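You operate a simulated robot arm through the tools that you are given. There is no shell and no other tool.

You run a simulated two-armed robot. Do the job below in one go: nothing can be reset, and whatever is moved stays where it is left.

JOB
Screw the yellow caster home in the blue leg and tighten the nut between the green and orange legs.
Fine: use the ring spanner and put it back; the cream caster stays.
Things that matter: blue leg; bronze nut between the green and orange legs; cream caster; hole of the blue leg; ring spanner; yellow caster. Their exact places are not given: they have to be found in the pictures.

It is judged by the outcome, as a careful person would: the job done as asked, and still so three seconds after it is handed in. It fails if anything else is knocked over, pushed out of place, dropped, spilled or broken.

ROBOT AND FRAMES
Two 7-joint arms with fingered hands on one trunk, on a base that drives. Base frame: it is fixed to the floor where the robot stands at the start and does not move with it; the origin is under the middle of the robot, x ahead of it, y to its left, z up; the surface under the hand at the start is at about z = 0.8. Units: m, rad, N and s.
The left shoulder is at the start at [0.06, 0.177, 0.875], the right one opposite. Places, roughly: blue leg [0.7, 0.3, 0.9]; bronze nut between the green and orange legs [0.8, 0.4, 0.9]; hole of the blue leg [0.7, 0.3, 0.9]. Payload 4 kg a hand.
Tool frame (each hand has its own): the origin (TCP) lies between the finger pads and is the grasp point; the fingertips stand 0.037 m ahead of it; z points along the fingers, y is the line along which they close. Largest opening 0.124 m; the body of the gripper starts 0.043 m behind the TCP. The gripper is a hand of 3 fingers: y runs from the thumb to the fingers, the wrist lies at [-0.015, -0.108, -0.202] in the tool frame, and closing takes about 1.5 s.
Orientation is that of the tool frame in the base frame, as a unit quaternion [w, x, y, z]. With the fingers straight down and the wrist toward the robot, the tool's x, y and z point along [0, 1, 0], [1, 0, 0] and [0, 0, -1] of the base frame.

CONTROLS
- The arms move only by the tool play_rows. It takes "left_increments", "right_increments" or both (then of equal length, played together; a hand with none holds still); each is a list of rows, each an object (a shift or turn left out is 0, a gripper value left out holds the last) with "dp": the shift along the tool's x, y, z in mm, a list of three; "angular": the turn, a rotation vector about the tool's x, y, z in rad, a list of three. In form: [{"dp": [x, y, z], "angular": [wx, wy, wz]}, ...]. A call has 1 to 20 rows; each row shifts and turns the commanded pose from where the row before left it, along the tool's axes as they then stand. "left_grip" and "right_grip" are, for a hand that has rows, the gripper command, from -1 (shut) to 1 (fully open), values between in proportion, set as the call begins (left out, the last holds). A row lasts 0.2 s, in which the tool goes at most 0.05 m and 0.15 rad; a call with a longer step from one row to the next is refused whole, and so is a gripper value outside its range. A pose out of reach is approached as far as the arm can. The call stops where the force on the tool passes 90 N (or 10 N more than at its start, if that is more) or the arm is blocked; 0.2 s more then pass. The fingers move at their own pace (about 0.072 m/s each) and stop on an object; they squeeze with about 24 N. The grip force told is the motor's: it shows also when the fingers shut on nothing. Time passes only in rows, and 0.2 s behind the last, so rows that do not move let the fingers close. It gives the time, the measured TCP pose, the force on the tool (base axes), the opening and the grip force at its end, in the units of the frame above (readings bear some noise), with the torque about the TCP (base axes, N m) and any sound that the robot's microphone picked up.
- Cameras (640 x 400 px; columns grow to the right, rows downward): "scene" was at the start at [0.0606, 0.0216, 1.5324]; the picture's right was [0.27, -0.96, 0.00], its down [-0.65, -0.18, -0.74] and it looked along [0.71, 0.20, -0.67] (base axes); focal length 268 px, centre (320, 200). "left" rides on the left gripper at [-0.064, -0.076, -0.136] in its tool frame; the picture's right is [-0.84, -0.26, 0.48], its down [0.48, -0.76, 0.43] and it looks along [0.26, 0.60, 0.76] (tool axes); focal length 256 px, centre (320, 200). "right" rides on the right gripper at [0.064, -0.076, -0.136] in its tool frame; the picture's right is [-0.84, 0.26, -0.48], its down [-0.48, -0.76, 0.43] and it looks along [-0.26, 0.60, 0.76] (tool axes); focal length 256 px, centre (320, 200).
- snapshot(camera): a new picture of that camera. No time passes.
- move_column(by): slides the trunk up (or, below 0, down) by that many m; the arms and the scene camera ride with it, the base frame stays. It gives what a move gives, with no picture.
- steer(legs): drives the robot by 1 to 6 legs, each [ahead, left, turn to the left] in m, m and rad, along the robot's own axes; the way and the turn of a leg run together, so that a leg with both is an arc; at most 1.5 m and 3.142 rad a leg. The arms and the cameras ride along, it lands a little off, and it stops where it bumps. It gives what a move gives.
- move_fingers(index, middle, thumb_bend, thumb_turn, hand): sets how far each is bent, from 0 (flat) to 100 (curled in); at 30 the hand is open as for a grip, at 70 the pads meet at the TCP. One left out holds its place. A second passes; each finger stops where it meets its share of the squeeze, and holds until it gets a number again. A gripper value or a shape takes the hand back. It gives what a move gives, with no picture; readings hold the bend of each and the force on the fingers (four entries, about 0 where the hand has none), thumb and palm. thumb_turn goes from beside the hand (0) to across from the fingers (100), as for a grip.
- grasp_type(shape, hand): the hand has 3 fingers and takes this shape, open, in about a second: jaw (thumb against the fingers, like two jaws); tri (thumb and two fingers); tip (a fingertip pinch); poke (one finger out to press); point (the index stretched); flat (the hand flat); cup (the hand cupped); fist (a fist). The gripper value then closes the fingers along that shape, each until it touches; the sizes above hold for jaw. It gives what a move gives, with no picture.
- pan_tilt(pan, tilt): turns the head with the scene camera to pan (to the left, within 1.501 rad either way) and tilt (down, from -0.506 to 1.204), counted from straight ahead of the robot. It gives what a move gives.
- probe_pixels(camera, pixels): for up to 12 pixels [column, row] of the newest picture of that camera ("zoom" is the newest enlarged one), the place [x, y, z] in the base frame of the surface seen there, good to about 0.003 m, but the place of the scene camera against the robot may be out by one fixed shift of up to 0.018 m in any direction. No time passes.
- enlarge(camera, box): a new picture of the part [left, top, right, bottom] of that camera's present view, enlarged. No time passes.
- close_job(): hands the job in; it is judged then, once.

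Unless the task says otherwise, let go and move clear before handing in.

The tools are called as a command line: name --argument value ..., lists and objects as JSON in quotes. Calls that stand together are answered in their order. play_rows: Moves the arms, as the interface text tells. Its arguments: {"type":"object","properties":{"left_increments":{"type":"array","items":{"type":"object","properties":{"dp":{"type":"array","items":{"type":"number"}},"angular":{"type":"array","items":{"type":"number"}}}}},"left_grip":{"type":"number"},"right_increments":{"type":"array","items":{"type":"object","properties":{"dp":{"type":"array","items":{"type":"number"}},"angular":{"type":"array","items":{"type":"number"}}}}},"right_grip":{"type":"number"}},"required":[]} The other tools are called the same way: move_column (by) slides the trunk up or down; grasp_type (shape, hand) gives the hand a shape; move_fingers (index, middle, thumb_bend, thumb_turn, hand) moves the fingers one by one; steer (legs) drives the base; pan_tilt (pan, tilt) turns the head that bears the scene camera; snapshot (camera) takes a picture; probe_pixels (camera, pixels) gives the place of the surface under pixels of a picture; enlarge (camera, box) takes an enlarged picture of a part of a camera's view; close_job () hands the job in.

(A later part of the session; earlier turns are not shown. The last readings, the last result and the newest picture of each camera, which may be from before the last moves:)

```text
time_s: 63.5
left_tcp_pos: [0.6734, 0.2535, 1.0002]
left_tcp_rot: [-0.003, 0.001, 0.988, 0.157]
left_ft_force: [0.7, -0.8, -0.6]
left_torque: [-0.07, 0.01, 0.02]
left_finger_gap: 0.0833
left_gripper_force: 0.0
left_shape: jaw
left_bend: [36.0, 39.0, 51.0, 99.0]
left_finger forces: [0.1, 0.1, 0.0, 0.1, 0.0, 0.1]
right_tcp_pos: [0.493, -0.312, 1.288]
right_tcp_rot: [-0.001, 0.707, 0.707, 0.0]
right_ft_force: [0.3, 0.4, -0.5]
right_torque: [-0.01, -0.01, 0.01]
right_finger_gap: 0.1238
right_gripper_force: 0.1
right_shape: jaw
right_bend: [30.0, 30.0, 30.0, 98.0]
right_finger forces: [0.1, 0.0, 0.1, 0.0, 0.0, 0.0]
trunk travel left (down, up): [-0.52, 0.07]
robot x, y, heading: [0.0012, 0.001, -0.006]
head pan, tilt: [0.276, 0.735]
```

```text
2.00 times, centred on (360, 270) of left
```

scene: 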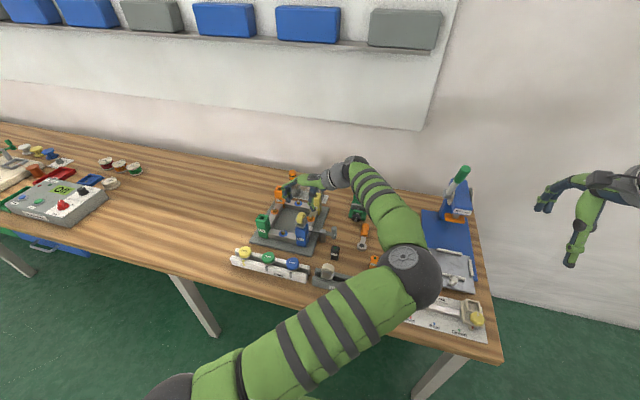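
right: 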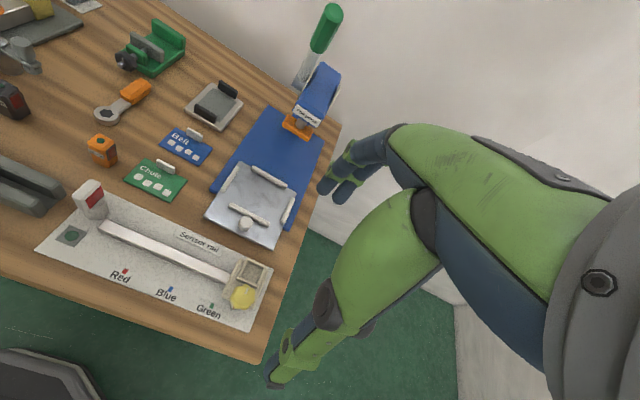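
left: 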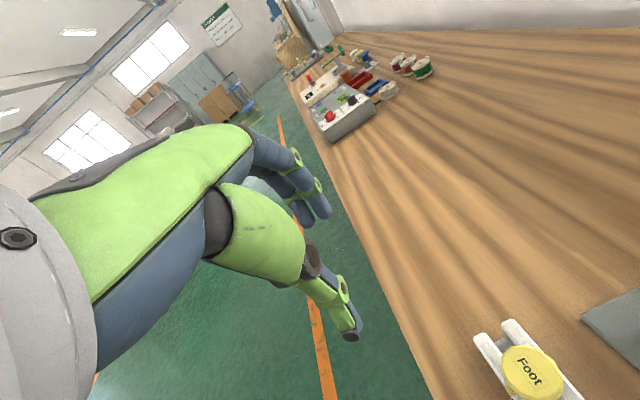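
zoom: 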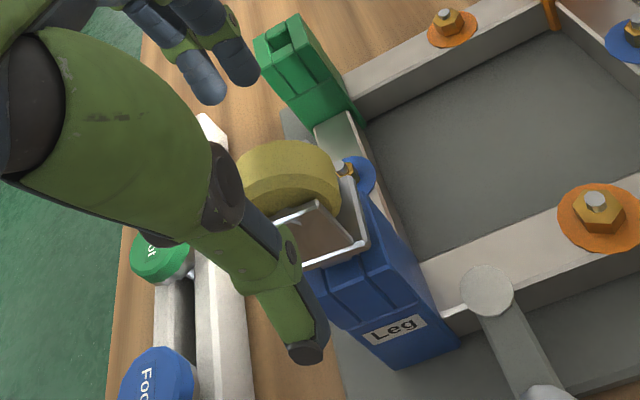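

Fingers straddle the caster cleanly. I'll lower to z≈0.965 and close.

play_rows --left_increments '[{"dp": [0, -3.78, 11.4]}, {"dp": [0, -3.78, 11.4]}, {"dp": [0, -3.4, 10.4]}, {"dp": [0, 0, 0]}]'

enlarge --camera "scene" --box '[285, 200, 325, 240]'

play_rows --left_grip -1 --left_increments '[{"dp": [0, 0, 0]}, {"dp": [0, 0, 0]}, {"dp": [0, 0, 0]}, {"dp": [0, 0, 0]}, {"dp": [0, 0, 0]}, {"dp": [0, 0, 0]}, {"dp": [0, 0, 0]}, {"dp": [0, 0, 0]}]'

enlarge --camera "scene" --box '[285, 200, 325, 240]'

```text
time_s: 64.5
left_tcp_pos: [0.6741, 0.2529, 0.9659]
left_tcp_rot: [-0.002, 0.001, 0.988, 0.156]
left_ft_force: [0.1, 0.1, -0.4]
left_torque: [0.02, -0.01, -0.02]
left_finger_gap: 0.0833
left_gripper_force: 0.0
left_shape: jaw
left_bend: [36.0, 39.0, 51.0, 99.0]
left_finger forces: [0.0, 0.0, 0.1, 0.0, 0.0, 0.0]
right_tcp_pos: [0.4909, -0.313, 1.2852]
right_tcp_rot: [0.0, 0.707, 0.708, 0.001]
right_ft_force: [-0.1, 0.4, -0.2]
right_torque: [-0.02, 0.0, 0.01]
right_finger_gap: 0.1238
right_gripper_force: 0.1
right_shape: jaw
right_bend: [30.0, 30.0, 30.0, 98.0]
right_finger forces: [0.0, 0.0, 0.0, 0.0, 0.1, 0.0]
trunk travel left (down, up): [-0.52, 0.07]
robot x, y, heading: [-0.0013, -0.0007, -0.003]
head pan, tilt: [0.276, 0.735]
```

```text
10.00 times, centred on (305, 220) of scene
```

zoom: 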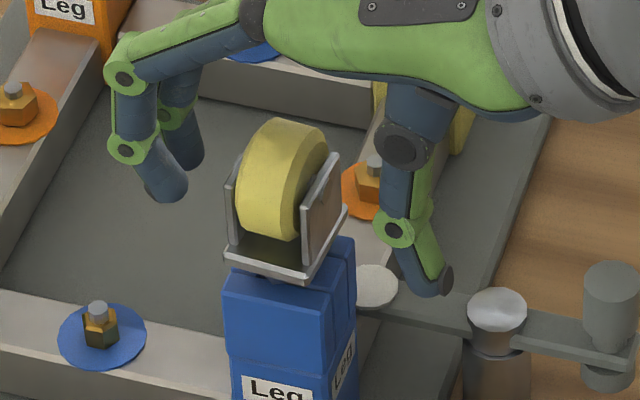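

```text
time_s: 66.3
left_tcp_pos: [0.6732, 0.254, 0.966]
left_tcp_rot: [-0.002, 0.002, 0.988, 0.157]
left_ft_force: [-0.5, -2.1, -2.9]
left_torque: [0.13, 0.08, 0.0]
left_finger_gap: 0.0372
left_gripper_force: 23.5
left_shape: jaw
left_bend: [48.0, 51.0, 63.0, 100.0]
left_finger forces: [15.3, 8.2, 0.0, 0.0, 26.8, 0.0]
right_tcp_pos: [0.4921, -0.3128, 1.2883]
right_tcp_rot: [-0.001, 0.707, 0.707, 0.0]
right_ft_force: [1.0, 0.5, 0.3]
right_torque: [-0.02, -0.04, -0.02]
right_finger_gap: 0.1237
right_gripper_force: 0.1
right_shape: jaw
right_bend: [30.0, 30.0, 30.0, 98.0]
right_finger forces: [0.0, 0.0, 0.0, 0.0, 0.0, 0.0]
trunk travel left (down, up): [-0.52, 0.07]
robot x, y, heading: [0.0014, 0.0013, -0.0]
head pan, tilt: [0.276, 0.735]
```

```text
10.00 times, centred on (305, 220) of scene
```

zoom: 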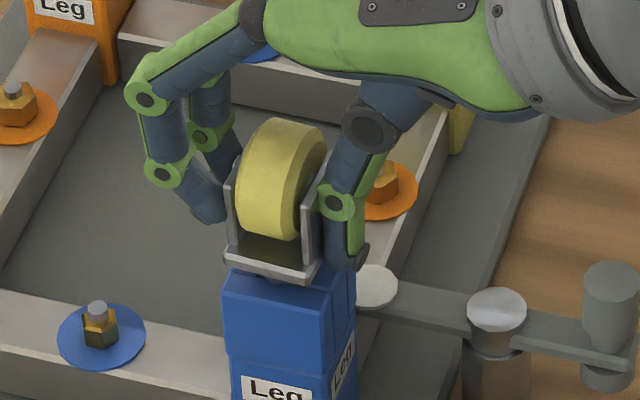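

Gripped at a 0.037 gap. Now the next clockwise half turn, in stages with slight descent.

play_rows --left_increments '[{"dp": [0, -0.4, 1.2]}, {"dp": [2.1, 0.13, 0.22], "angular": [0, -0.044, 0.1329]}, {"dp": [2.1, 0.13, 0.22], "angular": [0, -0.044, 0.1329]}, {"dp": [2.1, 0.13, 0.22], "angular": [0, -0.044, 0.1329]}, {"dp": [2.1, 0.13, 0.22], "angular": [0, -0.044, 0.1329]}, {"dp": [2.1, 0.13, 0.22], "angular": [0, -0.044, 0.1329]}, {"dp": [2.1, 0.13, 0.22], "angular": [0, -0.044, 0.1329]}, {"dp": [0, 0, 0]}]'

enlarge --camera "scene" --box '[285, 200, 325, 240]'

play_rows --left_increments '[{"dp": [2.1, 0.13, 0.22], "angular": [0, -0.044, 0.1329]}, {"dp": [2.1, 0.13, 0.22], "angular": [0, -0.044, 0.1329]}, {"dp": [2.1, 0.13, 0.22], "angular": [0, -0.044, 0.1329]}, {"dp": [2.1, 0.13, 0.22], "angular": [0, -0.044, 0.1329]}, {"dp": [2.1, 0.13, 0.22], "angular": [0, -0.044, 0.1329]}, {"dp": [0, 0, 0]}]'

enlarge --camera "scene" --box '[285, 200, 325, 240]'

```text
time_s: 68.1
left_tcp_pos: [0.6618, 0.2586, 0.9637]
left_tcp_rot: [0.064, 0.403, 0.902, 0.142]
left_ft_force: [-4.0, 5.4, 1.1]
left_torque: [0.35, -0.17, 0.1]
left_finger_gap: 0.0367
left_gripper_force: 24.4
left_shape: jaw
left_bend: [48.0, 50.0, 63.0, 100.0]
left_finger forces: [16.2, 9.8, 0.0, 0.1, 25.4, 0.0]
right_tcp_pos: [0.4916, -0.3125, 1.2871]
right_tcp_rot: [0.0, 0.708, 0.707, 0.0]
right_ft_force: [-0.9, 0.9, -0.6]
right_torque: [-0.01, -0.02, 0.02]
right_finger_gap: 0.1236
right_gripper_force: 0.0
right_shape: jaw
right_bend: [30.0, 30.0, 30.0, 98.0]
right_finger forces: [0.1, 0.0, 0.1, 0.1, 0.0, 0.1]
trunk travel left (down, up): [-0.52, 0.07]
robot x, y, heading: [-0.0036, 0.0037, -0.004]
head pan, tilt: [0.276, 0.735]
```

```text
10.00 times, centred on (305, 220) of scene
```

zoom: 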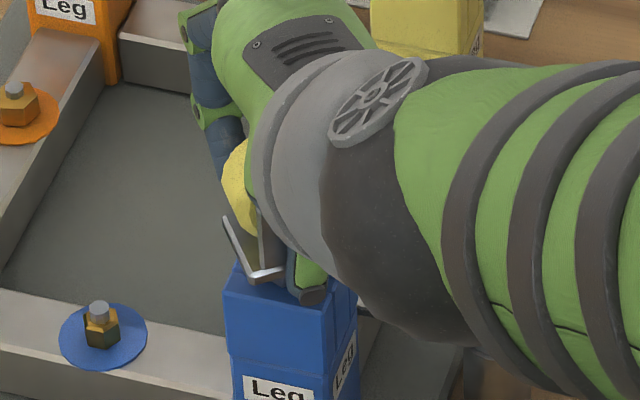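

```text
time_s: 69.5
left_tcp_pos: [0.6582, 0.2697, 0.9628]
left_tcp_rot: [0.112, 0.687, 0.709, 0.111]
left_ft_force: [-3.7, 11.5, 2.0]
left_torque: [0.23, -0.3, 0.18]
left_finger_gap: 0.0368
left_gripper_force: 24.0
left_shape: jaw
left_bend: [48.0, 50.0, 63.0, 100.0]
left_finger forces: [15.0, 9.7, 0.0, 0.1, 29.1, 0.0]
right_tcp_pos: [0.4912, -0.3127, 1.2872]
right_tcp_rot: [0.0, 0.707, 0.707, 0.0]
right_ft_force: [-0.2, 0.7, 0.1]
right_torque: [0.0, 0.01, 0.0]
right_finger_gap: 0.1236
right_gripper_force: 0.0
right_shape: jaw
right_bend: [30.0, 30.0, 30.0, 98.0]
right_finger forces: [0.0, 0.1, 0.0, 0.0, 0.0, 0.0]
trunk travel left (down, up): [-0.52, 0.07]
robot x, y, heading: [-0.0, 0.0011, -0.002]
head pan, tilt: [0.276, 0.735]
```

```text
10.00 times, centred on (305, 220) of scene
```

zoom: 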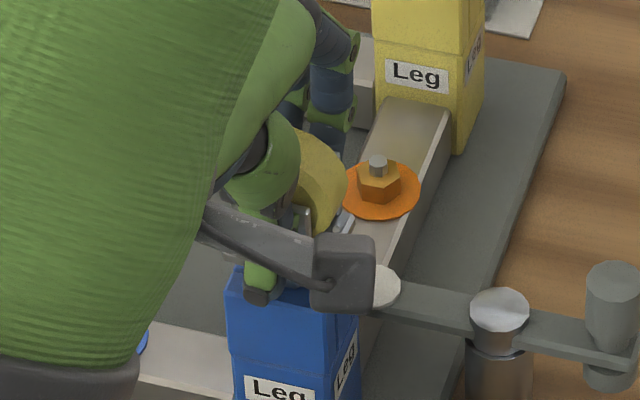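

A side force of 11 N in +y has built up, so I'll recentre by 2 mm and continue the turn.

play_rows --left_increments '[{"dp": [3.3, 0.13, 0.22], "angular": [0, -0.044, 0.1329]}, {"dp": [2.9, 0.13, 0.22], "angular": [0, -0.044, 0.1329]}, {"dp": [2.2, 0.13, 0.22], "angular": [0, -0.044, 0.1329]}, {"dp": [2.2, 0.13, 0.22], "angular": [0, -0.044, 0.1329]}, {"dp": [2.2, 0.13, 0.22], "angular": [0, -0.044, 0.1329]}, {"dp": [2.2, 0.13, 0.22], "angular": [0, -0.044, 0.1329]}, {"dp": [0, 0, 0]}]'

enlarge --camera "scene" --box '[285, 200, 325, 240]'

play_rows --left_increments '[{"dp": [2.2, 0.13, 0.22], "angular": [0, -0.044, 0.1329]}, {"dp": [2.2, 0.13, 0.22], "angular": [0, -0.044, 0.1329]}, {"dp": [2.2, 0.13, 0.22], "angular": [0, -0.044, 0.1329]}, {"dp": [2.2, 0.13, 0.22], "angular": [0, -0.044, 0.1329]}, {"dp": [2.2, 0.13, 0.22], "angular": [0, -0.044, 0.1329]}, {"dp": [0, 0, 0]}]'

enlarge --camera "scene" --box '[285, 200, 325, 240]'

```text
time_s: 71.1
left_tcp_pos: [0.6638, 0.2823, 0.9615]
left_tcp_rot: [0.151, 0.916, 0.367, 0.056]
left_ft_force: [3.9, 12.6, 7.0]
left_torque: [0.04, -0.31, 0.33]
left_finger_gap: 0.0366
left_gripper_force: 24.3
left_shape: jaw
left_bend: [49.0, 51.0, 63.0, 100.0]
left_finger forces: [15.6, 9.0, 0.0, 0.0, 30.8, 0.0]
right_tcp_pos: [0.4913, -0.3116, 1.2867]
right_tcp_rot: [0.0, 0.707, 0.707, 0.0]
right_ft_force: [-1.0, -0.3, -0.1]
right_torque: [0.0, 0.01, 0.02]
right_finger_gap: 0.1237
right_gripper_force: 0.0
right_shape: jaw
right_bend: [30.0, 30.0, 30.0, 98.0]
right_finger forces: [0.0, 0.0, 0.1, 0.0, 0.0, 0.0]
trunk travel left (down, up): [-0.52, 0.07]
robot x, y, heading: [-0.0019, -0.0028, 0.003]
head pan, tilt: [0.276, 0.735]
```

```text
10.00 times, centred on (305, 220) of scene
```

zoom: 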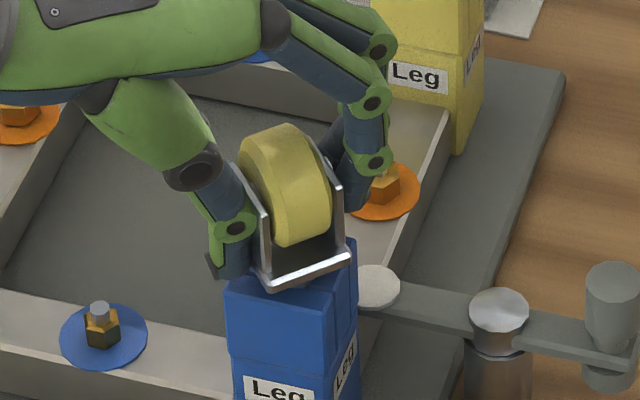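

```text
time_s: 72.5
left_tcp_pos: [0.6728, 0.2859, 0.9612]
left_tcp_rot: [0.163, 0.986, 0.031, 0.004]
left_ft_force: [13.8, 16.7, 19.2]
left_torque: [-0.05, -0.27, 0.33]
left_finger_gap: 0.0368
left_gripper_force: 24.1
left_shape: jaw
left_bend: [49.0, 51.0, 63.0, 100.0]
left_finger forces: [14.8, 8.7, 0.0, 0.1, 38.5, 0.0]
right_tcp_pos: [0.4912, -0.3106, 1.2878]
right_tcp_rot: [0.0, 0.707, 0.707, 0.0]
right_ft_force: [-0.1, 1.0, 0.0]
right_torque: [0.0, -0.02, 0.0]
right_finger_gap: 0.1235
right_gripper_force: 0.0
right_shape: jaw
right_bend: [30.0, 30.0, 30.0, 98.0]
right_finger forces: [0.1, 0.1, 0.1, 0.0, 0.0, 0.0]
trunk travel left (down, up): [-0.52, 0.07]
robot x, y, heading: [0.0036, -0.0005, -0.0]
head pan, tilt: [0.276, 0.735]
```

```text
10.00 times, centred on (305, 220) of scene
```

zoom: 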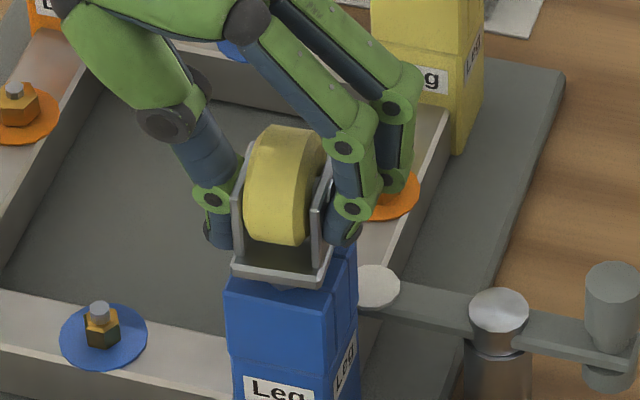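

The depth is 0.9612 and it's still turning. I'll recentre to relieve the side forces and go a little further clockwise.

play_rows --left_increments '[{"dp": [1.5, -1.9, -0.6]}, {"dp": [2.2, 0.13, 0.22], "angular": [0, -0.044, 0.1329]}, {"dp": [2.2, 0.13, 0.22], "angular": [0, -0.044, 0.1329]}, {"dp": [0, 0, 0]}]'

```text
time_s: 73.5
left_tcp_pos: [0.6793, 0.2863, 0.9613]
left_tcp_rot: [0.162, 0.981, -0.108, -0.02]
left_ft_force: [12.5, 4.5, 19.3]
left_torque: [-0.27, -0.07, 0.31]
left_finger_gap: 0.0365
left_gripper_force: 23.6
left_shape: jaw
left_bend: [49.0, 51.0, 63.0, 100.0]
left_finger forces: [17.3, 9.1, 0.1, 0.0, 33.5, 0.0]
right_tcp_pos: [0.4919, -0.3139, 1.2871]
right_tcp_rot: [0.0, 0.707, 0.707, 0.0]
right_ft_force: [-0.2, -1.4, -0.4]
right_torque: [0.01, 0.0, 0.02]
right_finger_gap: 0.1239
right_gripper_force: 0.1
right_shape: jaw
right_bend: [30.0, 30.0, 30.0, 98.0]
right_finger forces: [0.0, 0.0, 0.1, 0.0, 0.0, 0.0]
trunk travel left (down, up): [-0.52, 0.07]
robot x, y, heading: [-0.0012, 0.0036, 0.002]
head pan, tilt: [0.276, 0.735]
```

At yaw 1.79 the twist is about 0.3 N·m and the depth 0.961. I'll release, rise and rewind by exactly π for the next stroke.

play_rows --left_grip 0.35 --left_increments '[{"dp": [0, 0, 0]}, {"dp": [0, 0, 0]}, {"dp": [0, 0, 0]}, {"dp": [0, 0, 0]}, {"dp": [0, 8.8, -26.6]}, {"dp": [0, 8.8, -26.6]}, {"dp": [0, 8.8, -26.6]}, {"dp": [0, 0, 0]}]'

enlarge --camera "scene" --box '[290, 205, 320, 235]'

probe_pixels --camera "zoom" --pixels '[[240, 200], [320, 205], [300, 200], [280, 200], [200, 200], [360, 200], [280, 240], [300, 260], [250, 250], [330, 250], [260, 100], [300, 90]]'

```text
time_s: 75.3
left_tcp_pos: [0.6798, 0.2877, 1.0447]
left_tcp_rot: [0.162, 0.981, -0.107, -0.02]
left_ft_force: [0.0, -0.8, -0.1]
left_torque: [0.01, 0.01, -0.03]
left_finger_gap: 0.0833
left_gripper_force: 0.1
left_shape: jaw
left_bend: [36.0, 39.0, 51.0, 99.0]
left_finger forces: [0.0, 0.0, 0.1, 0.0, 0.0, 0.1]
right_tcp_pos: [0.4921, -0.313, 1.2864]
right_tcp_rot: [0.0, 0.707, 0.707, 0.001]
right_ft_force: [0.4, 0.5, 0.8]
right_torque: [-0.01, 0.0, 0.0]
right_finger_gap: 0.1236
right_gripper_force: 0.1
right_shape: jaw
right_bend: [30.0, 30.0, 30.0, 98.0]
right_finger forces: [0.1, 0.0, 0.1, 0.0, 0.0, 0.1]
trunk travel left (down, up): [-0.52, 0.07]
robot x, y, heading: [0.0024, 0.0008, 0.001]
head pan, tilt: [0.276, 0.735]
```

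```text
13.33 times, centred on (305, 220) of scene
```

zoom: 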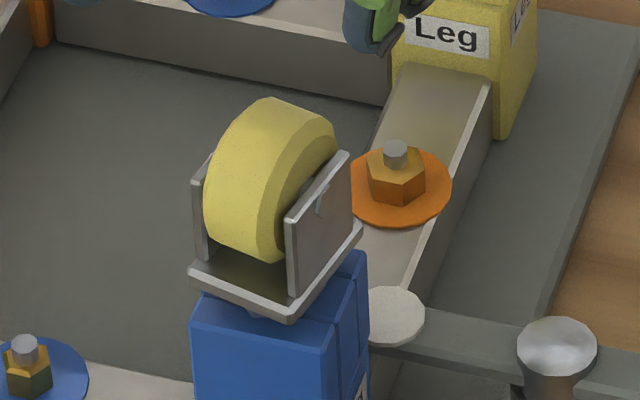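

```text
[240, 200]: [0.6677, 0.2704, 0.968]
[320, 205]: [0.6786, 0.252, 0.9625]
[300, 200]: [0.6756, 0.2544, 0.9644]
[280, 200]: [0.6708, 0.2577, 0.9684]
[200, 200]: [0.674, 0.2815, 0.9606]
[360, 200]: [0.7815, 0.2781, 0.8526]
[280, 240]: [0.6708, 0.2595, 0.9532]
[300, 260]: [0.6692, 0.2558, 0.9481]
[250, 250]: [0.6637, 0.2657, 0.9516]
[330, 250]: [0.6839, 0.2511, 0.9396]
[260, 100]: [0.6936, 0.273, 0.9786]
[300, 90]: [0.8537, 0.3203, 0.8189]
```

The caster has sunk about 3 mm in that half turn. I'll rewind for another.

play_rows --left_increments '[{"dp": [-2.24, -0.15, 0], "angular": [0, 0.0449, -0.1355]}, {"dp": [-2.24, -0.15, 0], "angular": [0, 0.0449, -0.1355]}, {"dp": [-2.24, -0.15, 0], "angular": [0, 0.0449, -0.1355]}, {"dp": [-2.24, -0.15, 0], "angular": [0, 0.0449, -0.1355]}, {"dp": [-2.24, -0.15, 0], "angular": [0, 0.0449, -0.1355]}, {"dp": [-2.24, -0.15, 0], "angular": [0, 0.0449, -0.1355]}, {"dp": [-2.24, -0.15, 0], "angular": [0, 0.0449, -0.1355]}, {"dp": [-2.24, -0.15, 0], "angular": [0, 0.0449, -0.1355]}, {"dp": [-2.24, -0.15, 0], "angular": [0, 0.0449, -0.1355]}, {"dp": [-2.24, -0.15, 0], "angular": [0, 0.0449, -0.1355]}, {"dp": [-2.24, -0.15, 0], "angular": [0, 0.0449, -0.1355]}, {"dp": [-2.24, -0.15, 0], "angular": [0, 0.0449, -0.1355]}, {"dp": [-2.24, -0.15, 0], "angular": [0, 0.0449, -0.1355]}, {"dp": [-2.24, -0.15, 0], "angular": [0, 0.0449, -0.1355]}, {"dp": [-2.24, -0.15, 0], "angular": [0, 0.0449, -0.1355]}, {"dp": [-2.24, -0.15, 0], "angular": [0, 0.0449, -0.1355]}]'

play_rows --left_increments '[{"dp": [-2.24, -0.15, 0], "angular": [0, 0.0449, -0.1355]}, {"dp": [-2.24, -0.15, 0], "angular": [0, 0.0449, -0.1355]}, {"dp": [-2.24, -0.15, 0], "angular": [0, 0.0449, -0.1355]}, {"dp": [-2.24, -0.15, 0], "angular": [0, 0.0449, -0.1355]}, {"dp": [-2.24, -0.15, 0], "angular": [0, 0.0449, -0.1355]}, {"dp": [-2.24, -0.15, 0], "angular": [0, 0.0449, -0.1355]}, {"dp": [0, 0, 0]}]'

enlarge --camera "scene" --box '[290, 205, 320, 235]'

```text
time_s: 78.7
left_tcp_pos: [0.6591, 0.2655, 1.0445]
left_tcp_rot: [0.081, 0.506, 0.848, 0.133]
left_ft_force: [0.5, 0.3, 0.3]
left_torque: [-0.01, -0.01, 0.0]
left_finger_gap: 0.0833
left_gripper_force: 0.0
left_shape: jaw
left_bend: [36.0, 39.0, 51.0, 99.0]
left_finger forces: [0.0, 0.0, 0.1, 0.0, 0.1, 0.0]
right_tcp_pos: [0.492, -0.3138, 1.2871]
right_tcp_rot: [0.0, 0.707, 0.707, 0.0]
right_ft_force: [-0.3, -0.2, 0.0]
right_torque: [0.03, -0.01, -0.01]
right_finger_gap: 0.1237
right_gripper_force: 0.0
right_shape: jaw
right_bend: [30.0, 30.0, 30.0, 98.0]
right_finger forces: [0.1, 0.1, 0.0, 0.0, 0.0, 0.0]
trunk travel left (down, up): [-0.52, 0.07]
robot x, y, heading: [0.0011, -0.0002, 0.001]
head pan, tilt: [0.276, 0.735]
```

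```text
time_s: 80.3
left_tcp_pos: [0.6695, 0.2578, 1.0441]
left_tcp_rot: [0.015, 0.108, 0.982, 0.156]
left_ft_force: [0.9, -0.6, 0.1]
left_torque: [-0.01, 0.01, 0.02]
left_finger_gap: 0.0836
left_gripper_force: 0.0
left_shape: jaw
left_bend: [36.0, 39.0, 51.0, 99.0]
left_finger forces: [0.1, 0.1, 0.0, 0.0, 0.0, 0.0]
right_tcp_pos: [0.4919, -0.3125, 1.2867]
right_tcp_rot: [-0.001, 0.707, 0.707, 0.0]
right_ft_force: [-0.5, -1.4, -0.1]
right_torque: [-0.01, 0.01, -0.04]
right_finger_gap: 0.1236
right_gripper_force: 0.0
right_shape: jaw
right_bend: [30.0, 30.0, 30.0, 98.0]
right_finger forces: [0.0, 0.1, 0.0, 0.0, 0.0, 0.0]
trunk travel left (down, up): [-0.52, 0.07]
robot x, y, heading: [-0.0023, 0.0049, 0.001]
head pan, tilt: [0.276, 0.735]
```

```text
13.33 times, centred on (305, 220) of scene
```

zoom: 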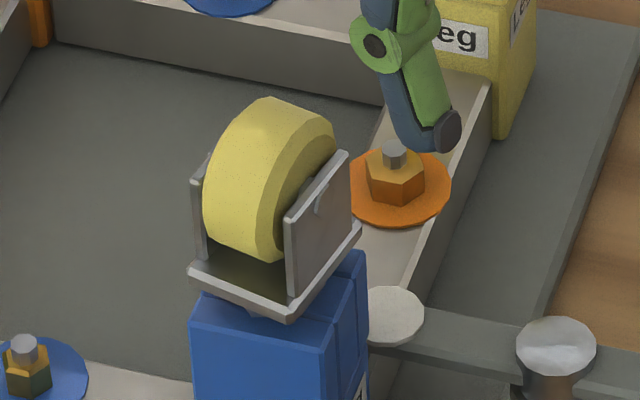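

Aligned at yaw −1.35, matching the cheeks. I'll shift slightly, descend to z≈0.962 and grip again.

play_rows --left_increments '[{"dp": [-2.3, -2.5, -0.83]}, {"dp": [0, -6.5, 19.6]}, {"dp": [0, -6.5, 19.6]}, {"dp": [0, -5.2, 15.7]}, {"dp": [0, -3.9, 11.7]}, {"dp": [0, -3.9, 11.8]}, {"dp": [0, 0, 0]}]'

enlarge --camera "scene" --box '[285, 200, 325, 240]'

play_rows --left_grip -1 --left_increments '[{"dp": [0, 0, 0]}, {"dp": [0, 0, 0]}, {"dp": [0, 0, 0]}, {"dp": [0, 0, 0]}, {"dp": [0, 0, 0]}, {"dp": [0, 0, 0]}, {"dp": [0, 0, 0]}, {"dp": [0, 0, 0]}]'

enlarge --camera "scene" --box '[285, 200, 325, 240]'

```text
time_s: 81.9
left_tcp_pos: [0.6695, 0.2538, 0.9623]
left_tcp_rot: [0.015, 0.108, 0.982, 0.155]
left_ft_force: [-0.8, -0.2, -0.5]
left_torque: [0.04, -0.01, -0.03]
left_finger_gap: 0.0835
left_gripper_force: 0.0
left_shape: jaw
left_bend: [36.0, 39.0, 51.0, 99.0]
left_finger forces: [0.1, 0.1, 0.0, 0.0, 0.1, 0.0]
right_tcp_pos: [0.4919, -0.3133, 1.2882]
right_tcp_rot: [0.0, 0.707, 0.707, 0.0]
right_ft_force: [0.8, 0.0, -0.5]
right_torque: [-0.02, 0.04, -0.02]
right_finger_gap: 0.1238
right_gripper_force: 0.0
right_shape: jaw
right_bend: [30.0, 30.0, 30.0, 98.0]
right_finger forces: [0.0, 0.1, 0.1, 0.1, 0.1, 0.0]
trunk travel left (down, up): [-0.52, 0.07]
robot x, y, heading: [-0.0011, 0.0004, -0.002]
head pan, tilt: [0.276, 0.735]
```

```text
10.00 times, centred on (305, 220) of scene
```

zoom: 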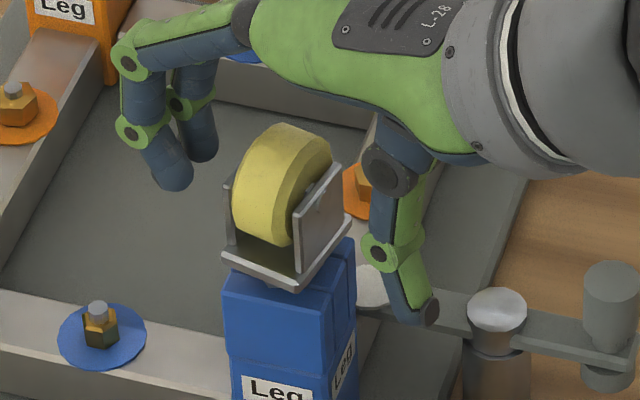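

```text
time_s: 83.7
left_tcp_pos: [0.6689, 0.2527, 0.9603]
left_tcp_rot: [0.016, 0.11, 0.982, 0.155]
left_ft_force: [-2.6, -4.1, -2.5]
left_torque: [0.13, -0.04, -0.02]
left_finger_gap: 0.0371
left_gripper_force: 24.6
left_shape: jaw
left_bend: [49.0, 52.0, 63.0, 100.0]
left_finger forces: [15.1, 8.2, 0.0, 0.0, 27.1, 0.0]
right_tcp_pos: [0.4911, -0.3122, 1.2863]
right_tcp_rot: [-0.001, 0.708, 0.707, 0.001]
right_ft_force: [-0.4, 0.2, 0.0]
right_torque: [0.0, 0.0, 0.03]
right_finger_gap: 0.1237
right_gripper_force: 0.1
right_shape: jaw
right_bend: [30.0, 30.0, 30.0, 98.0]
right_finger forces: [0.0, 0.1, 0.0, 0.1, 0.0, 0.0]
trunk travel left (down, up): [-0.52, 0.07]
robot x, y, heading: [-0.003, 0.0033, -0.001]
head pan, tilt: [0.276, 0.735]
```

```text
10.00 times, centred on (305, 220) of scene
```

zoom: 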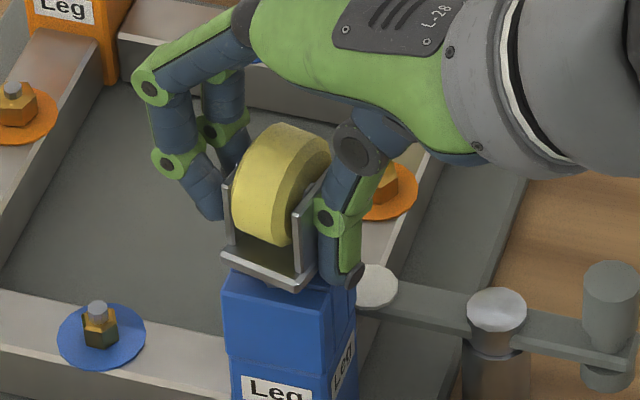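

Gripped again. Continuing clockwise with a slightly larger radius.

play_rows --left_increments '[{"dp": [2.35, 0.22, 0.2], "angular": [0, -0.044, 0.1329]}, {"dp": [2.35, 0.22, 0.2], "angular": [0, -0.044, 0.1329]}, {"dp": [2.35, 0.22, 0.2], "angular": [0, -0.044, 0.1329]}, {"dp": [2.35, 0.22, 0.2], "angular": [0, -0.044, 0.1329]}, {"dp": [2.35, 0.22, 0.2], "angular": [0, -0.044, 0.1329]}, {"dp": [2.35, 0.22, 0.2], "angular": [0, -0.044, 0.1329]}, {"dp": [2.35, 0.22, 0.2], "angular": [0, -0.044, 0.1329]}, {"dp": [0, 0, 0]}]'

play_rows --left_increments '[{"dp": [2.35, 0.22, 0.2], "angular": [0, -0.044, 0.1329]}, {"dp": [2.35, 0.22, 0.2], "angular": [0, -0.044, 0.1329]}, {"dp": [2.35, 0.22, 0.2], "angular": [0, -0.044, 0.1329]}, {"dp": [2.35, 0.22, 0.2], "angular": [0, -0.044, 0.1329]}, {"dp": [2.35, 0.22, 0.2], "angular": [0, -0.044, 0.1329]}, {"dp": [2.35, 0.22, 0.2], "angular": [0, -0.044, 0.1329]}, {"dp": [2.35, 0.22, 0.2], "angular": [0, -0.044, 0.1329]}, {"dp": [0, 0, 0]}]'

enlarge --camera "scene" --box '[285, 200, 325, 240]'

```text
time_s: 85.5
left_tcp_pos: [0.6592, 0.2646, 0.961]
left_tcp_rot: [0.09, 0.559, 0.814, 0.128]
left_ft_force: [1.9, -1.8, -0.1]
left_torque: [0.14, -0.26, 0.02]
left_finger_gap: 0.0365
left_gripper_force: 23.5
left_shape: jaw
left_bend: [49.0, 52.0, 63.0, 100.0]
left_finger forces: [17.1, 9.2, 0.0, 0.1, 26.0, 0.0]
right_tcp_pos: [0.491, -0.3122, 1.2882]
right_tcp_rot: [-0.001, 0.707, 0.707, 0.0]
right_ft_force: [0.5, 0.3, 0.0]
right_torque: [0.0, 0.0, 0.03]
right_finger_gap: 0.1236
right_gripper_force: 0.0
right_shape: jaw
right_bend: [30.0, 30.0, 30.0, 98.0]
right_finger forces: [0.0, 0.0, 0.0, 0.1, 0.0, 0.0]
trunk travel left (down, up): [-0.52, 0.07]
robot x, y, heading: [-0.0014, 0.0007, -0.0]
head pan, tilt: [0.276, 0.735]
```

```text
time_s: 87.3
left_tcp_pos: [0.6611, 0.2812, 0.9596]
left_tcp_rot: [0.142, 0.875, 0.457, 0.07]
left_ft_force: [4.8, -3.5, 4.6]
left_torque: [-0.18, -0.35, 0.11]
left_finger_gap: 0.0359
left_gripper_force: 24.4
left_shape: jaw
left_bend: [48.0, 51.0, 64.0, 100.0]
left_finger forces: [18.8, 10.3, 0.0, 0.0, 24.2, 0.0]
right_tcp_pos: [0.4923, -0.3137, 1.2875]
right_tcp_rot: [0.0, 0.707, 0.707, 0.001]
right_ft_force: [0.5, 0.0, -0.5]
right_torque: [0.01, 0.0, 0.04]
right_finger_gap: 0.1238
right_gripper_force: 0.1
right_shape: jaw
right_bend: [30.0, 30.0, 30.0, 98.0]
right_finger forces: [0.0, 0.0, 0.0, 0.0, 0.1, 0.1]
trunk travel left (down, up): [-0.52, 0.07]
robot x, y, heading: [0.0008, 0.0013, 0.002]
head pan, tilt: [0.276, 0.735]
```

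```text
10.00 times, centred on (305, 220) of scene
```

zoom: 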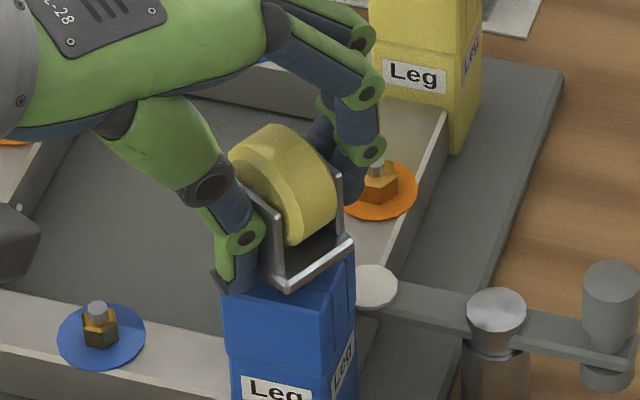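

Smooth, with low forces and depth 0.9596. Continuing.

play_rows --left_increments '[{"dp": [2.35, 0.22, 0.2], "angular": [0, -0.044, 0.1329]}, {"dp": [2.35, 0.22, 0.2], "angular": [0, -0.044, 0.1329]}, {"dp": [2.35, 0.22, 0.2], "angular": [0, -0.044, 0.1329]}, {"dp": [2.35, 0.22, 0.2], "angular": [0, -0.044, 0.1329]}, {"dp": [2.35, 0.22, 0.2], "angular": [0, -0.044, 0.1329]}, {"dp": [2.35, 0.22, 0.2], "angular": [0, -0.044, 0.1329]}, {"dp": [2.35, 0.22, 0.2], "angular": [0, -0.044, 0.1329]}, {"dp": [0, 0, 0]}]'

enlarge --camera "scene" --box '[285, 200, 325, 240]'

```text
time_s: 89.1
left_tcp_pos: [0.6759, 0.2864, 0.9585]
left_tcp_rot: [0.162, 0.987, -0.008, -0.004]
left_ft_force: [5.8, -3.2, 13.4]
left_torque: [-0.46, -0.07, 0.24]
left_finger_gap: 0.0358
left_gripper_force: 24.2
left_shape: jaw
left_bend: [48.0, 51.0, 64.0, 100.0]
left_finger forces: [18.8, 10.7, 0.1, 0.0, 26.6, 0.1]
right_tcp_pos: [0.4905, -0.3135, 1.2875]
right_tcp_rot: [-0.001, 0.706, 0.708, 0.0]
right_ft_force: [-0.4, -0.1, -0.1]
right_torque: [-0.01, -0.01, 0.02]
right_finger_gap: 0.1235
right_gripper_force: 0.1
right_shape: jaw
right_bend: [30.0, 30.0, 30.0, 98.0]
right_finger forces: [0.0, 0.0, 0.0, 0.1, 0.0, 0.0]
trunk travel left (down, up): [-0.52, 0.07]
robot x, y, heading: [-0.0009, 0.0033, 0.002]
head pan, tilt: [0.276, 0.735]
```

```text
10.00 times, centred on (305, 220) of scene
```

zoom: 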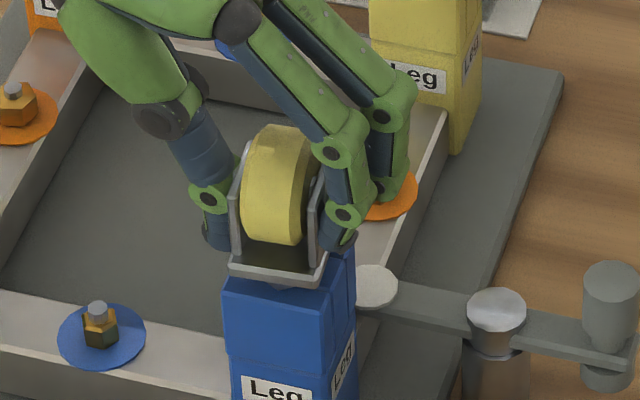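

Depth 0.9585. Two more rows, then release, rise and rewind for another stroke.

play_rows --left_increments '[{"dp": [2.35, 0.1, 0.05], "angular": [0, -0.044, 0.1329]}, {"dp": [2.35, 0.1, 0.05], "angular": [0, -0.044, 0.1329]}, {"dp": [0, 0, 0]}]'

play_rows --left_grip 0.35 --left_increments '[{"dp": [0, 0, 0]}, {"dp": [0, 0, 0]}, {"dp": [0, 0, 0]}, {"dp": [0, 0, 0]}, {"dp": [0, 8.8, -26.6]}, {"dp": [0, 8.8, -26.6]}, {"dp": [0, 8.8, -26.6]}, {"dp": [0, 0, 0]}]'

enlarge --camera "scene" --box '[290, 205, 320, 235]'

play_rows --left_increments '[{"dp": [-2.24, -0.15, 0], "angular": [0, 0.0449, -0.1355]}, {"dp": [-2.24, -0.15, 0], "angular": [0, 0.0449, -0.1355]}, {"dp": [-2.24, -0.15, 0], "angular": [0, 0.0449, -0.1355]}, {"dp": [-2.24, -0.15, 0], "angular": [0, 0.0449, -0.1355]}, {"dp": [-2.24, -0.15, 0], "angular": [0, 0.0449, -0.1355]}, {"dp": [-2.24, -0.15, 0], "angular": [0, 0.0449, -0.1355]}, {"dp": [-2.24, -0.15, 0], "angular": [0, 0.0449, -0.1355]}, {"dp": [-2.24, -0.15, 0], "angular": [0, 0.0449, -0.1355]}, {"dp": [-2.24, -0.15, 0], "angular": [0, 0.0449, -0.1355]}, {"dp": [-2.24, -0.15, 0], "angular": [0, 0.0449, -0.1355]}, {"dp": [-2.24, -0.15, 0], "angular": [0, 0.0449, -0.1355]}, {"dp": [-2.24, -0.15, 0], "angular": [0, 0.0449, -0.1355]}, {"dp": [-2.24, -0.15, 0], "angular": [0, 0.0449, -0.1355]}, {"dp": [-2.24, -0.15, 0], "angular": [0, 0.0449, -0.1355]}, {"dp": [-2.24, -0.15, 0], "angular": [0, 0.0449, -0.1355]}, {"dp": [-2.24, -0.15, 0], "angular": [0, 0.0449, -0.1355]}]'

play_rows --left_increments '[{"dp": [-2.24, -0.15, 0], "angular": [0, 0.0449, -0.1355]}, {"dp": [-2.24, -0.15, 0], "angular": [0, 0.0449, -0.1355]}, {"dp": [-2.24, -0.15, 0], "angular": [0, 0.0449, -0.1355]}, {"dp": [-2.24, -0.15, 0], "angular": [0, 0.0449, -0.1355]}, {"dp": [-2.24, -0.15, 0], "angular": [0, 0.0449, -0.1355]}, {"dp": [-2.24, -0.15, 0], "angular": [0, 0.0449, -0.1355]}, {"dp": [0, 0, 0]}]'

```text
time_s: 89.9
left_tcp_pos: [0.682, 0.2863, 0.9591]
left_tcp_rot: [0.16, 0.976, -0.146, -0.024]
left_ft_force: [7.0, -3.3, 16.1]
left_torque: [-0.44, 0.0, 0.24]
left_finger_gap: 0.0354
left_gripper_force: 24.2
left_shape: jaw
left_bend: [47.0, 51.0, 64.0, 100.0]
left_finger forces: [18.6, 10.9, 0.0, 0.1, 27.8, 0.0]
right_tcp_pos: [0.4909, -0.3143, 1.2876]
right_tcp_rot: [-0.001, 0.707, 0.707, 0.001]
right_ft_force: [-0.6, -0.3, 0.1]
right_torque: [0.01, -0.01, 0.03]
right_finger_gap: 0.1239
right_gripper_force: 0.1
right_shape: jaw
right_bend: [30.0, 30.0, 30.0, 98.0]
right_finger forces: [0.0, 0.0, 0.0, 0.1, 0.0, 0.0]
trunk travel left (down, up): [-0.52, 0.07]
robot x, y, heading: [-0.0009, 0.003, 0.001]
head pan, tilt: [0.276, 0.735]
```

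```text
time_s: 91.7
left_tcp_pos: [0.6801, 0.2895, 1.0424]
left_tcp_rot: [0.16, 0.976, -0.145, -0.025]
left_ft_force: [0.6, -0.7, 0.6]
left_torque: [0.05, 0.01, 0.02]
left_finger_gap: 0.0834
left_gripper_force: 0.1
left_shape: jaw
left_bend: [36.0, 39.0, 51.0, 99.0]
left_finger forces: [0.1, 0.0, 0.1, 0.0, 0.1, 0.0]
right_tcp_pos: [0.4921, -0.3133, 1.2873]
right_tcp_rot: [-0.001, 0.707, 0.707, 0.0]
right_ft_force: [-0.5, 0.2, 0.5]
right_torque: [-0.02, -0.01, 0.01]
right_finger_gap: 0.1237
right_gripper_force: 0.0
right_shape: jaw
right_bend: [30.0, 30.0, 30.0, 98.0]
right_finger forces: [0.0, 0.0, 0.0, 0.1, 0.0, 0.1]
trunk travel left (down, up): [-0.52, 0.07]
robot x, y, heading: [0.0009, -0.0044, 0.001]
head pan, tilt: [0.276, 0.735]
```

```text
13.33 times, centred on (305, 220) of scene
```

zoom: 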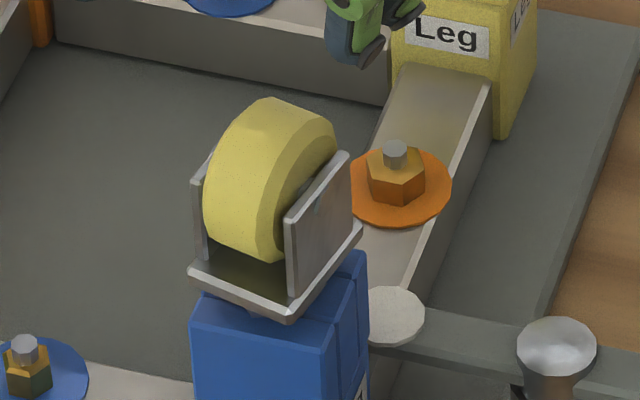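

```text
time_s: 95.1
left_tcp_pos: [0.6598, 0.2687, 1.0421]
left_tcp_rot: [0.085, 0.539, 0.828, 0.131]
left_ft_force: [-0.3, 0.4, 0.5]
left_torque: [-0.03, 0.01, 0.01]
left_finger_gap: 0.0833
left_gripper_force: 0.1
left_shape: jaw
left_bend: [36.0, 39.0, 51.0, 99.0]
left_finger forces: [0.0, 0.0, 0.0, 0.1, 0.1, 0.0]
right_tcp_pos: [0.4922, -0.3142, 1.2875]
right_tcp_rot: [0.0, 0.707, 0.707, 0.0]
right_ft_force: [-0.4, 0.7, 0.2]
right_torque: [0.03, -0.01, 0.01]
right_finger_gap: 0.1238
right_gripper_force: 0.0
right_shape: jaw
right_bend: [30.0, 30.0, 30.0, 98.0]
right_finger forces: [0.0, 0.0, 0.0, 0.0, 0.1, 0.0]
trunk travel left (down, up): [-0.52, 0.07]
robot x, y, heading: [0.0014, 0.0002, 0.005]
head pan, tilt: [0.276, 0.735]
```

```text
time_s: 96.7
left_tcp_pos: [0.6694, 0.2605, 1.0425]
left_tcp_rot: [0.021, 0.147, 0.977, 0.154]
left_ft_force: [-0.2, 0.1, -0.4]
left_torque: [0.0, 0.03, -0.02]
left_finger_gap: 0.0835
left_gripper_force: 0.1
left_shape: jaw
left_bend: [36.0, 39.0, 51.0, 99.0]
left_finger forces: [0.0, 0.0, 0.0, 0.0, 0.1, 0.1]
right_tcp_pos: [0.4916, -0.312, 1.2868]
right_tcp_rot: [-0.001, 0.707, 0.707, 0.001]
right_ft_force: [-1.1, 0.2, 0.2]
right_torque: [0.01, 0.03, 0.03]
right_finger_gap: 0.1238
right_gripper_force: 0.1
right_shape: jaw
right_bend: [30.0, 30.0, 30.0, 98.0]
right_finger forces: [0.0, 0.1, 0.1, 0.0, 0.0, 0.0]
trunk travel left (down, up): [-0.52, 0.07]
robot x, y, heading: [-0.0032, 0.0045, 0.005]
head pan, tilt: [0.276, 0.735]
```

Compared with the previous picture, the caster did not sink further in this stroke (wheel top at (270,98) both times), though it turned. It may be home, so I'll look closely at the gap between plate and leg.

enlarge --camera "scene" --box '[293, 218, 313, 232]'

snapshot --camera "left"

enlarge --camera "left" --box '[300, 210, 420, 350]'

```text
16.00 times, centred on (303, 225) of scene
```

zoom: 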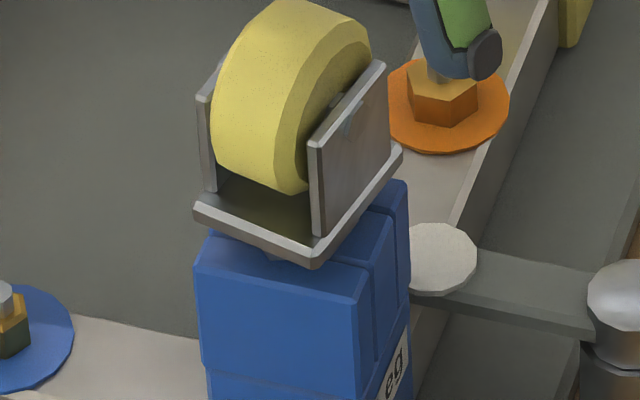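

```text
taken
```

left: 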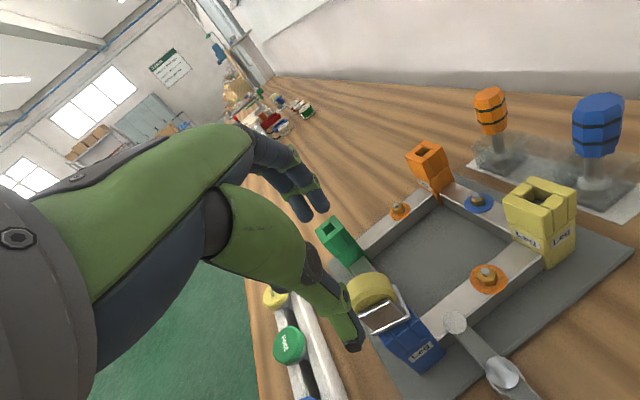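

```text
2.86 times, centred on (360, 280) of left
```

zoom: 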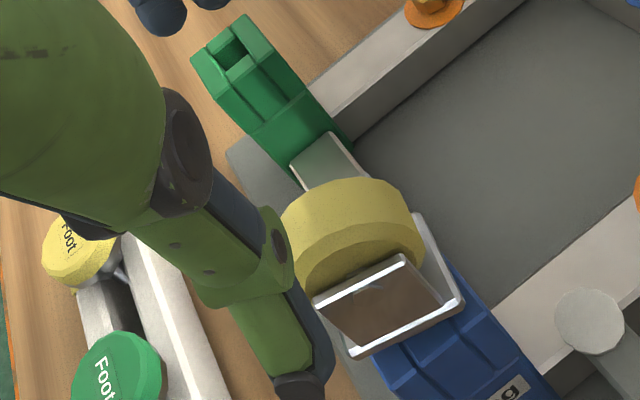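

I'll probe the plate and the leg rim in the same scene picture to get the remaining gap.

enlarge --camera "scene" --box '[293, 218, 313, 232]'

probe_pixels --camera "zoom" --pixels '[[230, 215], [270, 230], [250, 210], [370, 190], [350, 215], [220, 250], [240, 255], [330, 275], [350, 280], [395, 195], [380, 225], [285, 262]]'

probe_pixels --camera "zoom" --pixels '[[200, 212], [240, 230], [290, 255], [315, 262], [210, 245], [205, 265], [300, 280], [345, 290], [365, 262], [385, 240], [270, 262], [250, 248]]'

```text
16.00 times, centred on (303, 225) of scene
```

zoom: 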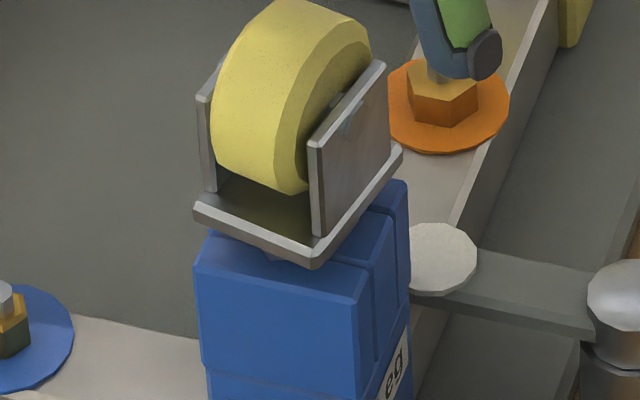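

```text
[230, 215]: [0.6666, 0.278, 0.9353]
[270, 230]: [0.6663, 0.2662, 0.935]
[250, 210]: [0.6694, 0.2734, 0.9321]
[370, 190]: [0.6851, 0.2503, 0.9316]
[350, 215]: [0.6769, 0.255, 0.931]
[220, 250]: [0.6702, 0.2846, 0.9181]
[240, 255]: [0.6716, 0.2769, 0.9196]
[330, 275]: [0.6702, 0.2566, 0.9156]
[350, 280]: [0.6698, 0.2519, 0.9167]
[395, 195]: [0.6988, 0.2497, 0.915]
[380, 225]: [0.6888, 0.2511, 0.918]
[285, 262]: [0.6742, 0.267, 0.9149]
```

```text
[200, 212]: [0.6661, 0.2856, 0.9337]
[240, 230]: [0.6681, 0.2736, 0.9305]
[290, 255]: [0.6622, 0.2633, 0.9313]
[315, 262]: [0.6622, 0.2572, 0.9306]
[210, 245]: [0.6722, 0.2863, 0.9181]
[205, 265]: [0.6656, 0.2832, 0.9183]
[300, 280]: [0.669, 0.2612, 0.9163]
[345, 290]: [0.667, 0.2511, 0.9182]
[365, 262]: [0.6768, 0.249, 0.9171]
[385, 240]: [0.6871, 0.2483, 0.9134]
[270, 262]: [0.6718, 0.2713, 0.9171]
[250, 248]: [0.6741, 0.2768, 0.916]
```

The plate top now stands about 15.5 mm above the leg top, matching the collar height seen in the rack (16.5 mm), so it is at or near home. I'll regrip once more and push-turn a further stroke to confirm it's seated.

play_rows --left_increments '[{"dp": [-1.8, -5.6, -1.86]}, {"dp": [0, -6.5, 19.6]}, {"dp": [0, -6.5, 19.6]}, {"dp": [0, -5.2, 15.7]}, {"dp": [0, -3.9, 11.7]}, {"dp": [0, -3.9, 11.7]}, {"dp": [0, 0, 0]}]'

play_rows --left_grip -1 --left_increments '[{"dp": [0, 0, 0]}, {"dp": [0, 0, 0]}, {"dp": [0, 0, 0]}, {"dp": [0, 0, 0]}, {"dp": [0, 0, 0]}, {"dp": [0, 0, 0]}, {"dp": [0, 0, 0]}, {"dp": [0, -1.26, 3.8]}, {"dp": [0, 0, 0]}]'

play_rows --left_increments '[{"dp": [2.35, 0.25, 0.1], "angular": [0, -0.044, 0.1329]}, {"dp": [2.35, 0.25, 0.1], "angular": [0, -0.044, 0.1329]}, {"dp": [2.35, 0.25, 0.1], "angular": [0, -0.044, 0.1329]}, {"dp": [2.35, 0.25, 0.1], "angular": [0, -0.044, 0.1329]}, {"dp": [2.35, 0.25, 0.1], "angular": [0, -0.044, 0.1329]}, {"dp": [2.35, 0.25, 0.1], "angular": [0, -0.044, 0.1329]}, {"dp": [2.35, 0.25, 0.1], "angular": [0, -0.044, 0.1329]}, {"dp": [0, 0, 0]}]'

enlarge --camera "scene" --box '[285, 200, 325, 240]'

```text
time_s: 98.3
left_tcp_pos: [0.6673, 0.2517, 0.9595]
left_tcp_rot: [0.021, 0.147, 0.977, 0.154]
left_ft_force: [-0.2, -0.1, 0.1]
left_torque: [-0.01, 0.0, -0.02]
left_finger_gap: 0.0832
left_gripper_force: 0.2
left_shape: jaw
left_bend: [36.0, 39.0, 51.0, 99.0]
left_finger forces: [0.0, 0.1, 0.0, 0.0, 0.0, 0.1]
right_tcp_pos: [0.491, -0.3124, 1.2883]
right_tcp_rot: [0.0, 0.708, 0.707, 0.001]
right_ft_force: [1.1, 0.2, -0.1]
right_torque: [0.0, 0.03, 0.0]
right_finger_gap: 0.1237
right_gripper_force: 0.1
right_shape: jaw
right_bend: [30.0, 30.0, 30.0, 98.0]
right_finger forces: [0.0, 0.0, 0.1, 0.0, 0.0, 0.1]
trunk travel left (down, up): [-0.52, 0.07]
robot x, y, heading: [-0.0028, 0.0016, 0.0]
head pan, tilt: [0.276, 0.735]
```

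```text
time_s: 100.3
left_tcp_pos: [0.6664, 0.2516, 0.9577]
left_tcp_rot: [0.024, 0.148, 0.976, 0.155]
left_ft_force: [-3.4, -2.2, 14.8]
left_torque: [0.36, -0.07, 0.07]
left_finger_gap: 0.0359
left_gripper_force: 23.7
left_shape: jaw
left_bend: [46.0, 51.0, 64.0, 100.0]
left_finger forces: [16.0, 9.6, 0.0, 0.1, 29.5, 0.0]
right_tcp_pos: [0.4914, -0.314, 1.2877]
right_tcp_rot: [0.0, 0.707, 0.707, 0.002]
right_ft_force: [-0.2, -0.3, -0.6]
right_torque: [0.0, -0.03, -0.02]
right_finger_gap: 0.1236
right_gripper_force: 0.1
right_shape: jaw
right_bend: [30.0, 30.0, 30.0, 98.0]
right_finger forces: [0.1, 0.0, 0.0, 0.0, 0.0, 0.1]
trunk travel left (down, up): [-0.52, 0.07]
robot x, y, heading: [0.0035, -0.0017, 0.004]
head pan, tilt: [0.276, 0.735]
```

```text
time_s: 102.1
left_tcp_pos: [0.6561, 0.2648, 0.957]
left_tcp_rot: [0.096, 0.59, 0.792, 0.125]
left_ft_force: [-3.9, 2.7, 26.8]
left_torque: [0.23, -0.46, 0.2]
left_finger_gap: 0.0356
left_gripper_force: 24.2
left_shape: jaw
left_bend: [45.0, 50.0, 65.0, 100.0]
left_finger forces: [18.0, 10.4, 0.0, 0.0, 31.6, 0.0]
right_tcp_pos: [0.4902, -0.3136, 1.288]
right_tcp_rot: [0.0, 0.707, 0.707, 0.001]
right_ft_force: [-0.3, 0.5, -0.4]
right_torque: [-0.04, 0.03, 0.0]
right_finger_gap: 0.1238
right_gripper_force: 0.1
right_shape: jaw
right_bend: [30.0, 30.0, 30.0, 98.0]
right_finger forces: [0.0, 0.1, 0.0, 0.1, 0.0, 0.0]
trunk travel left (down, up): [-0.52, 0.07]
robot x, y, heading: [-0.0007, 0.0013, -0.005]
head pan, tilt: [0.276, 0.735]
```

```text
10.00 times, centred on (305, 220) of scene
```

zoom: 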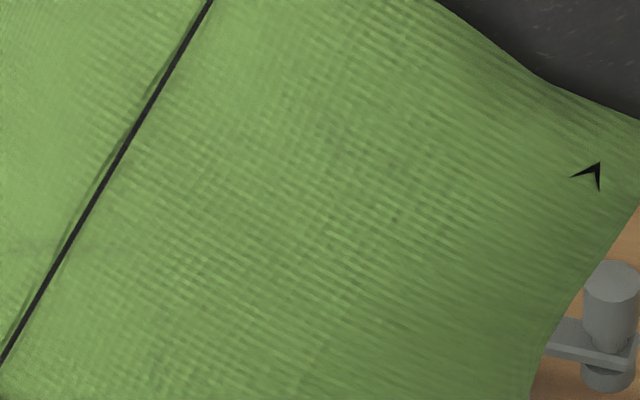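

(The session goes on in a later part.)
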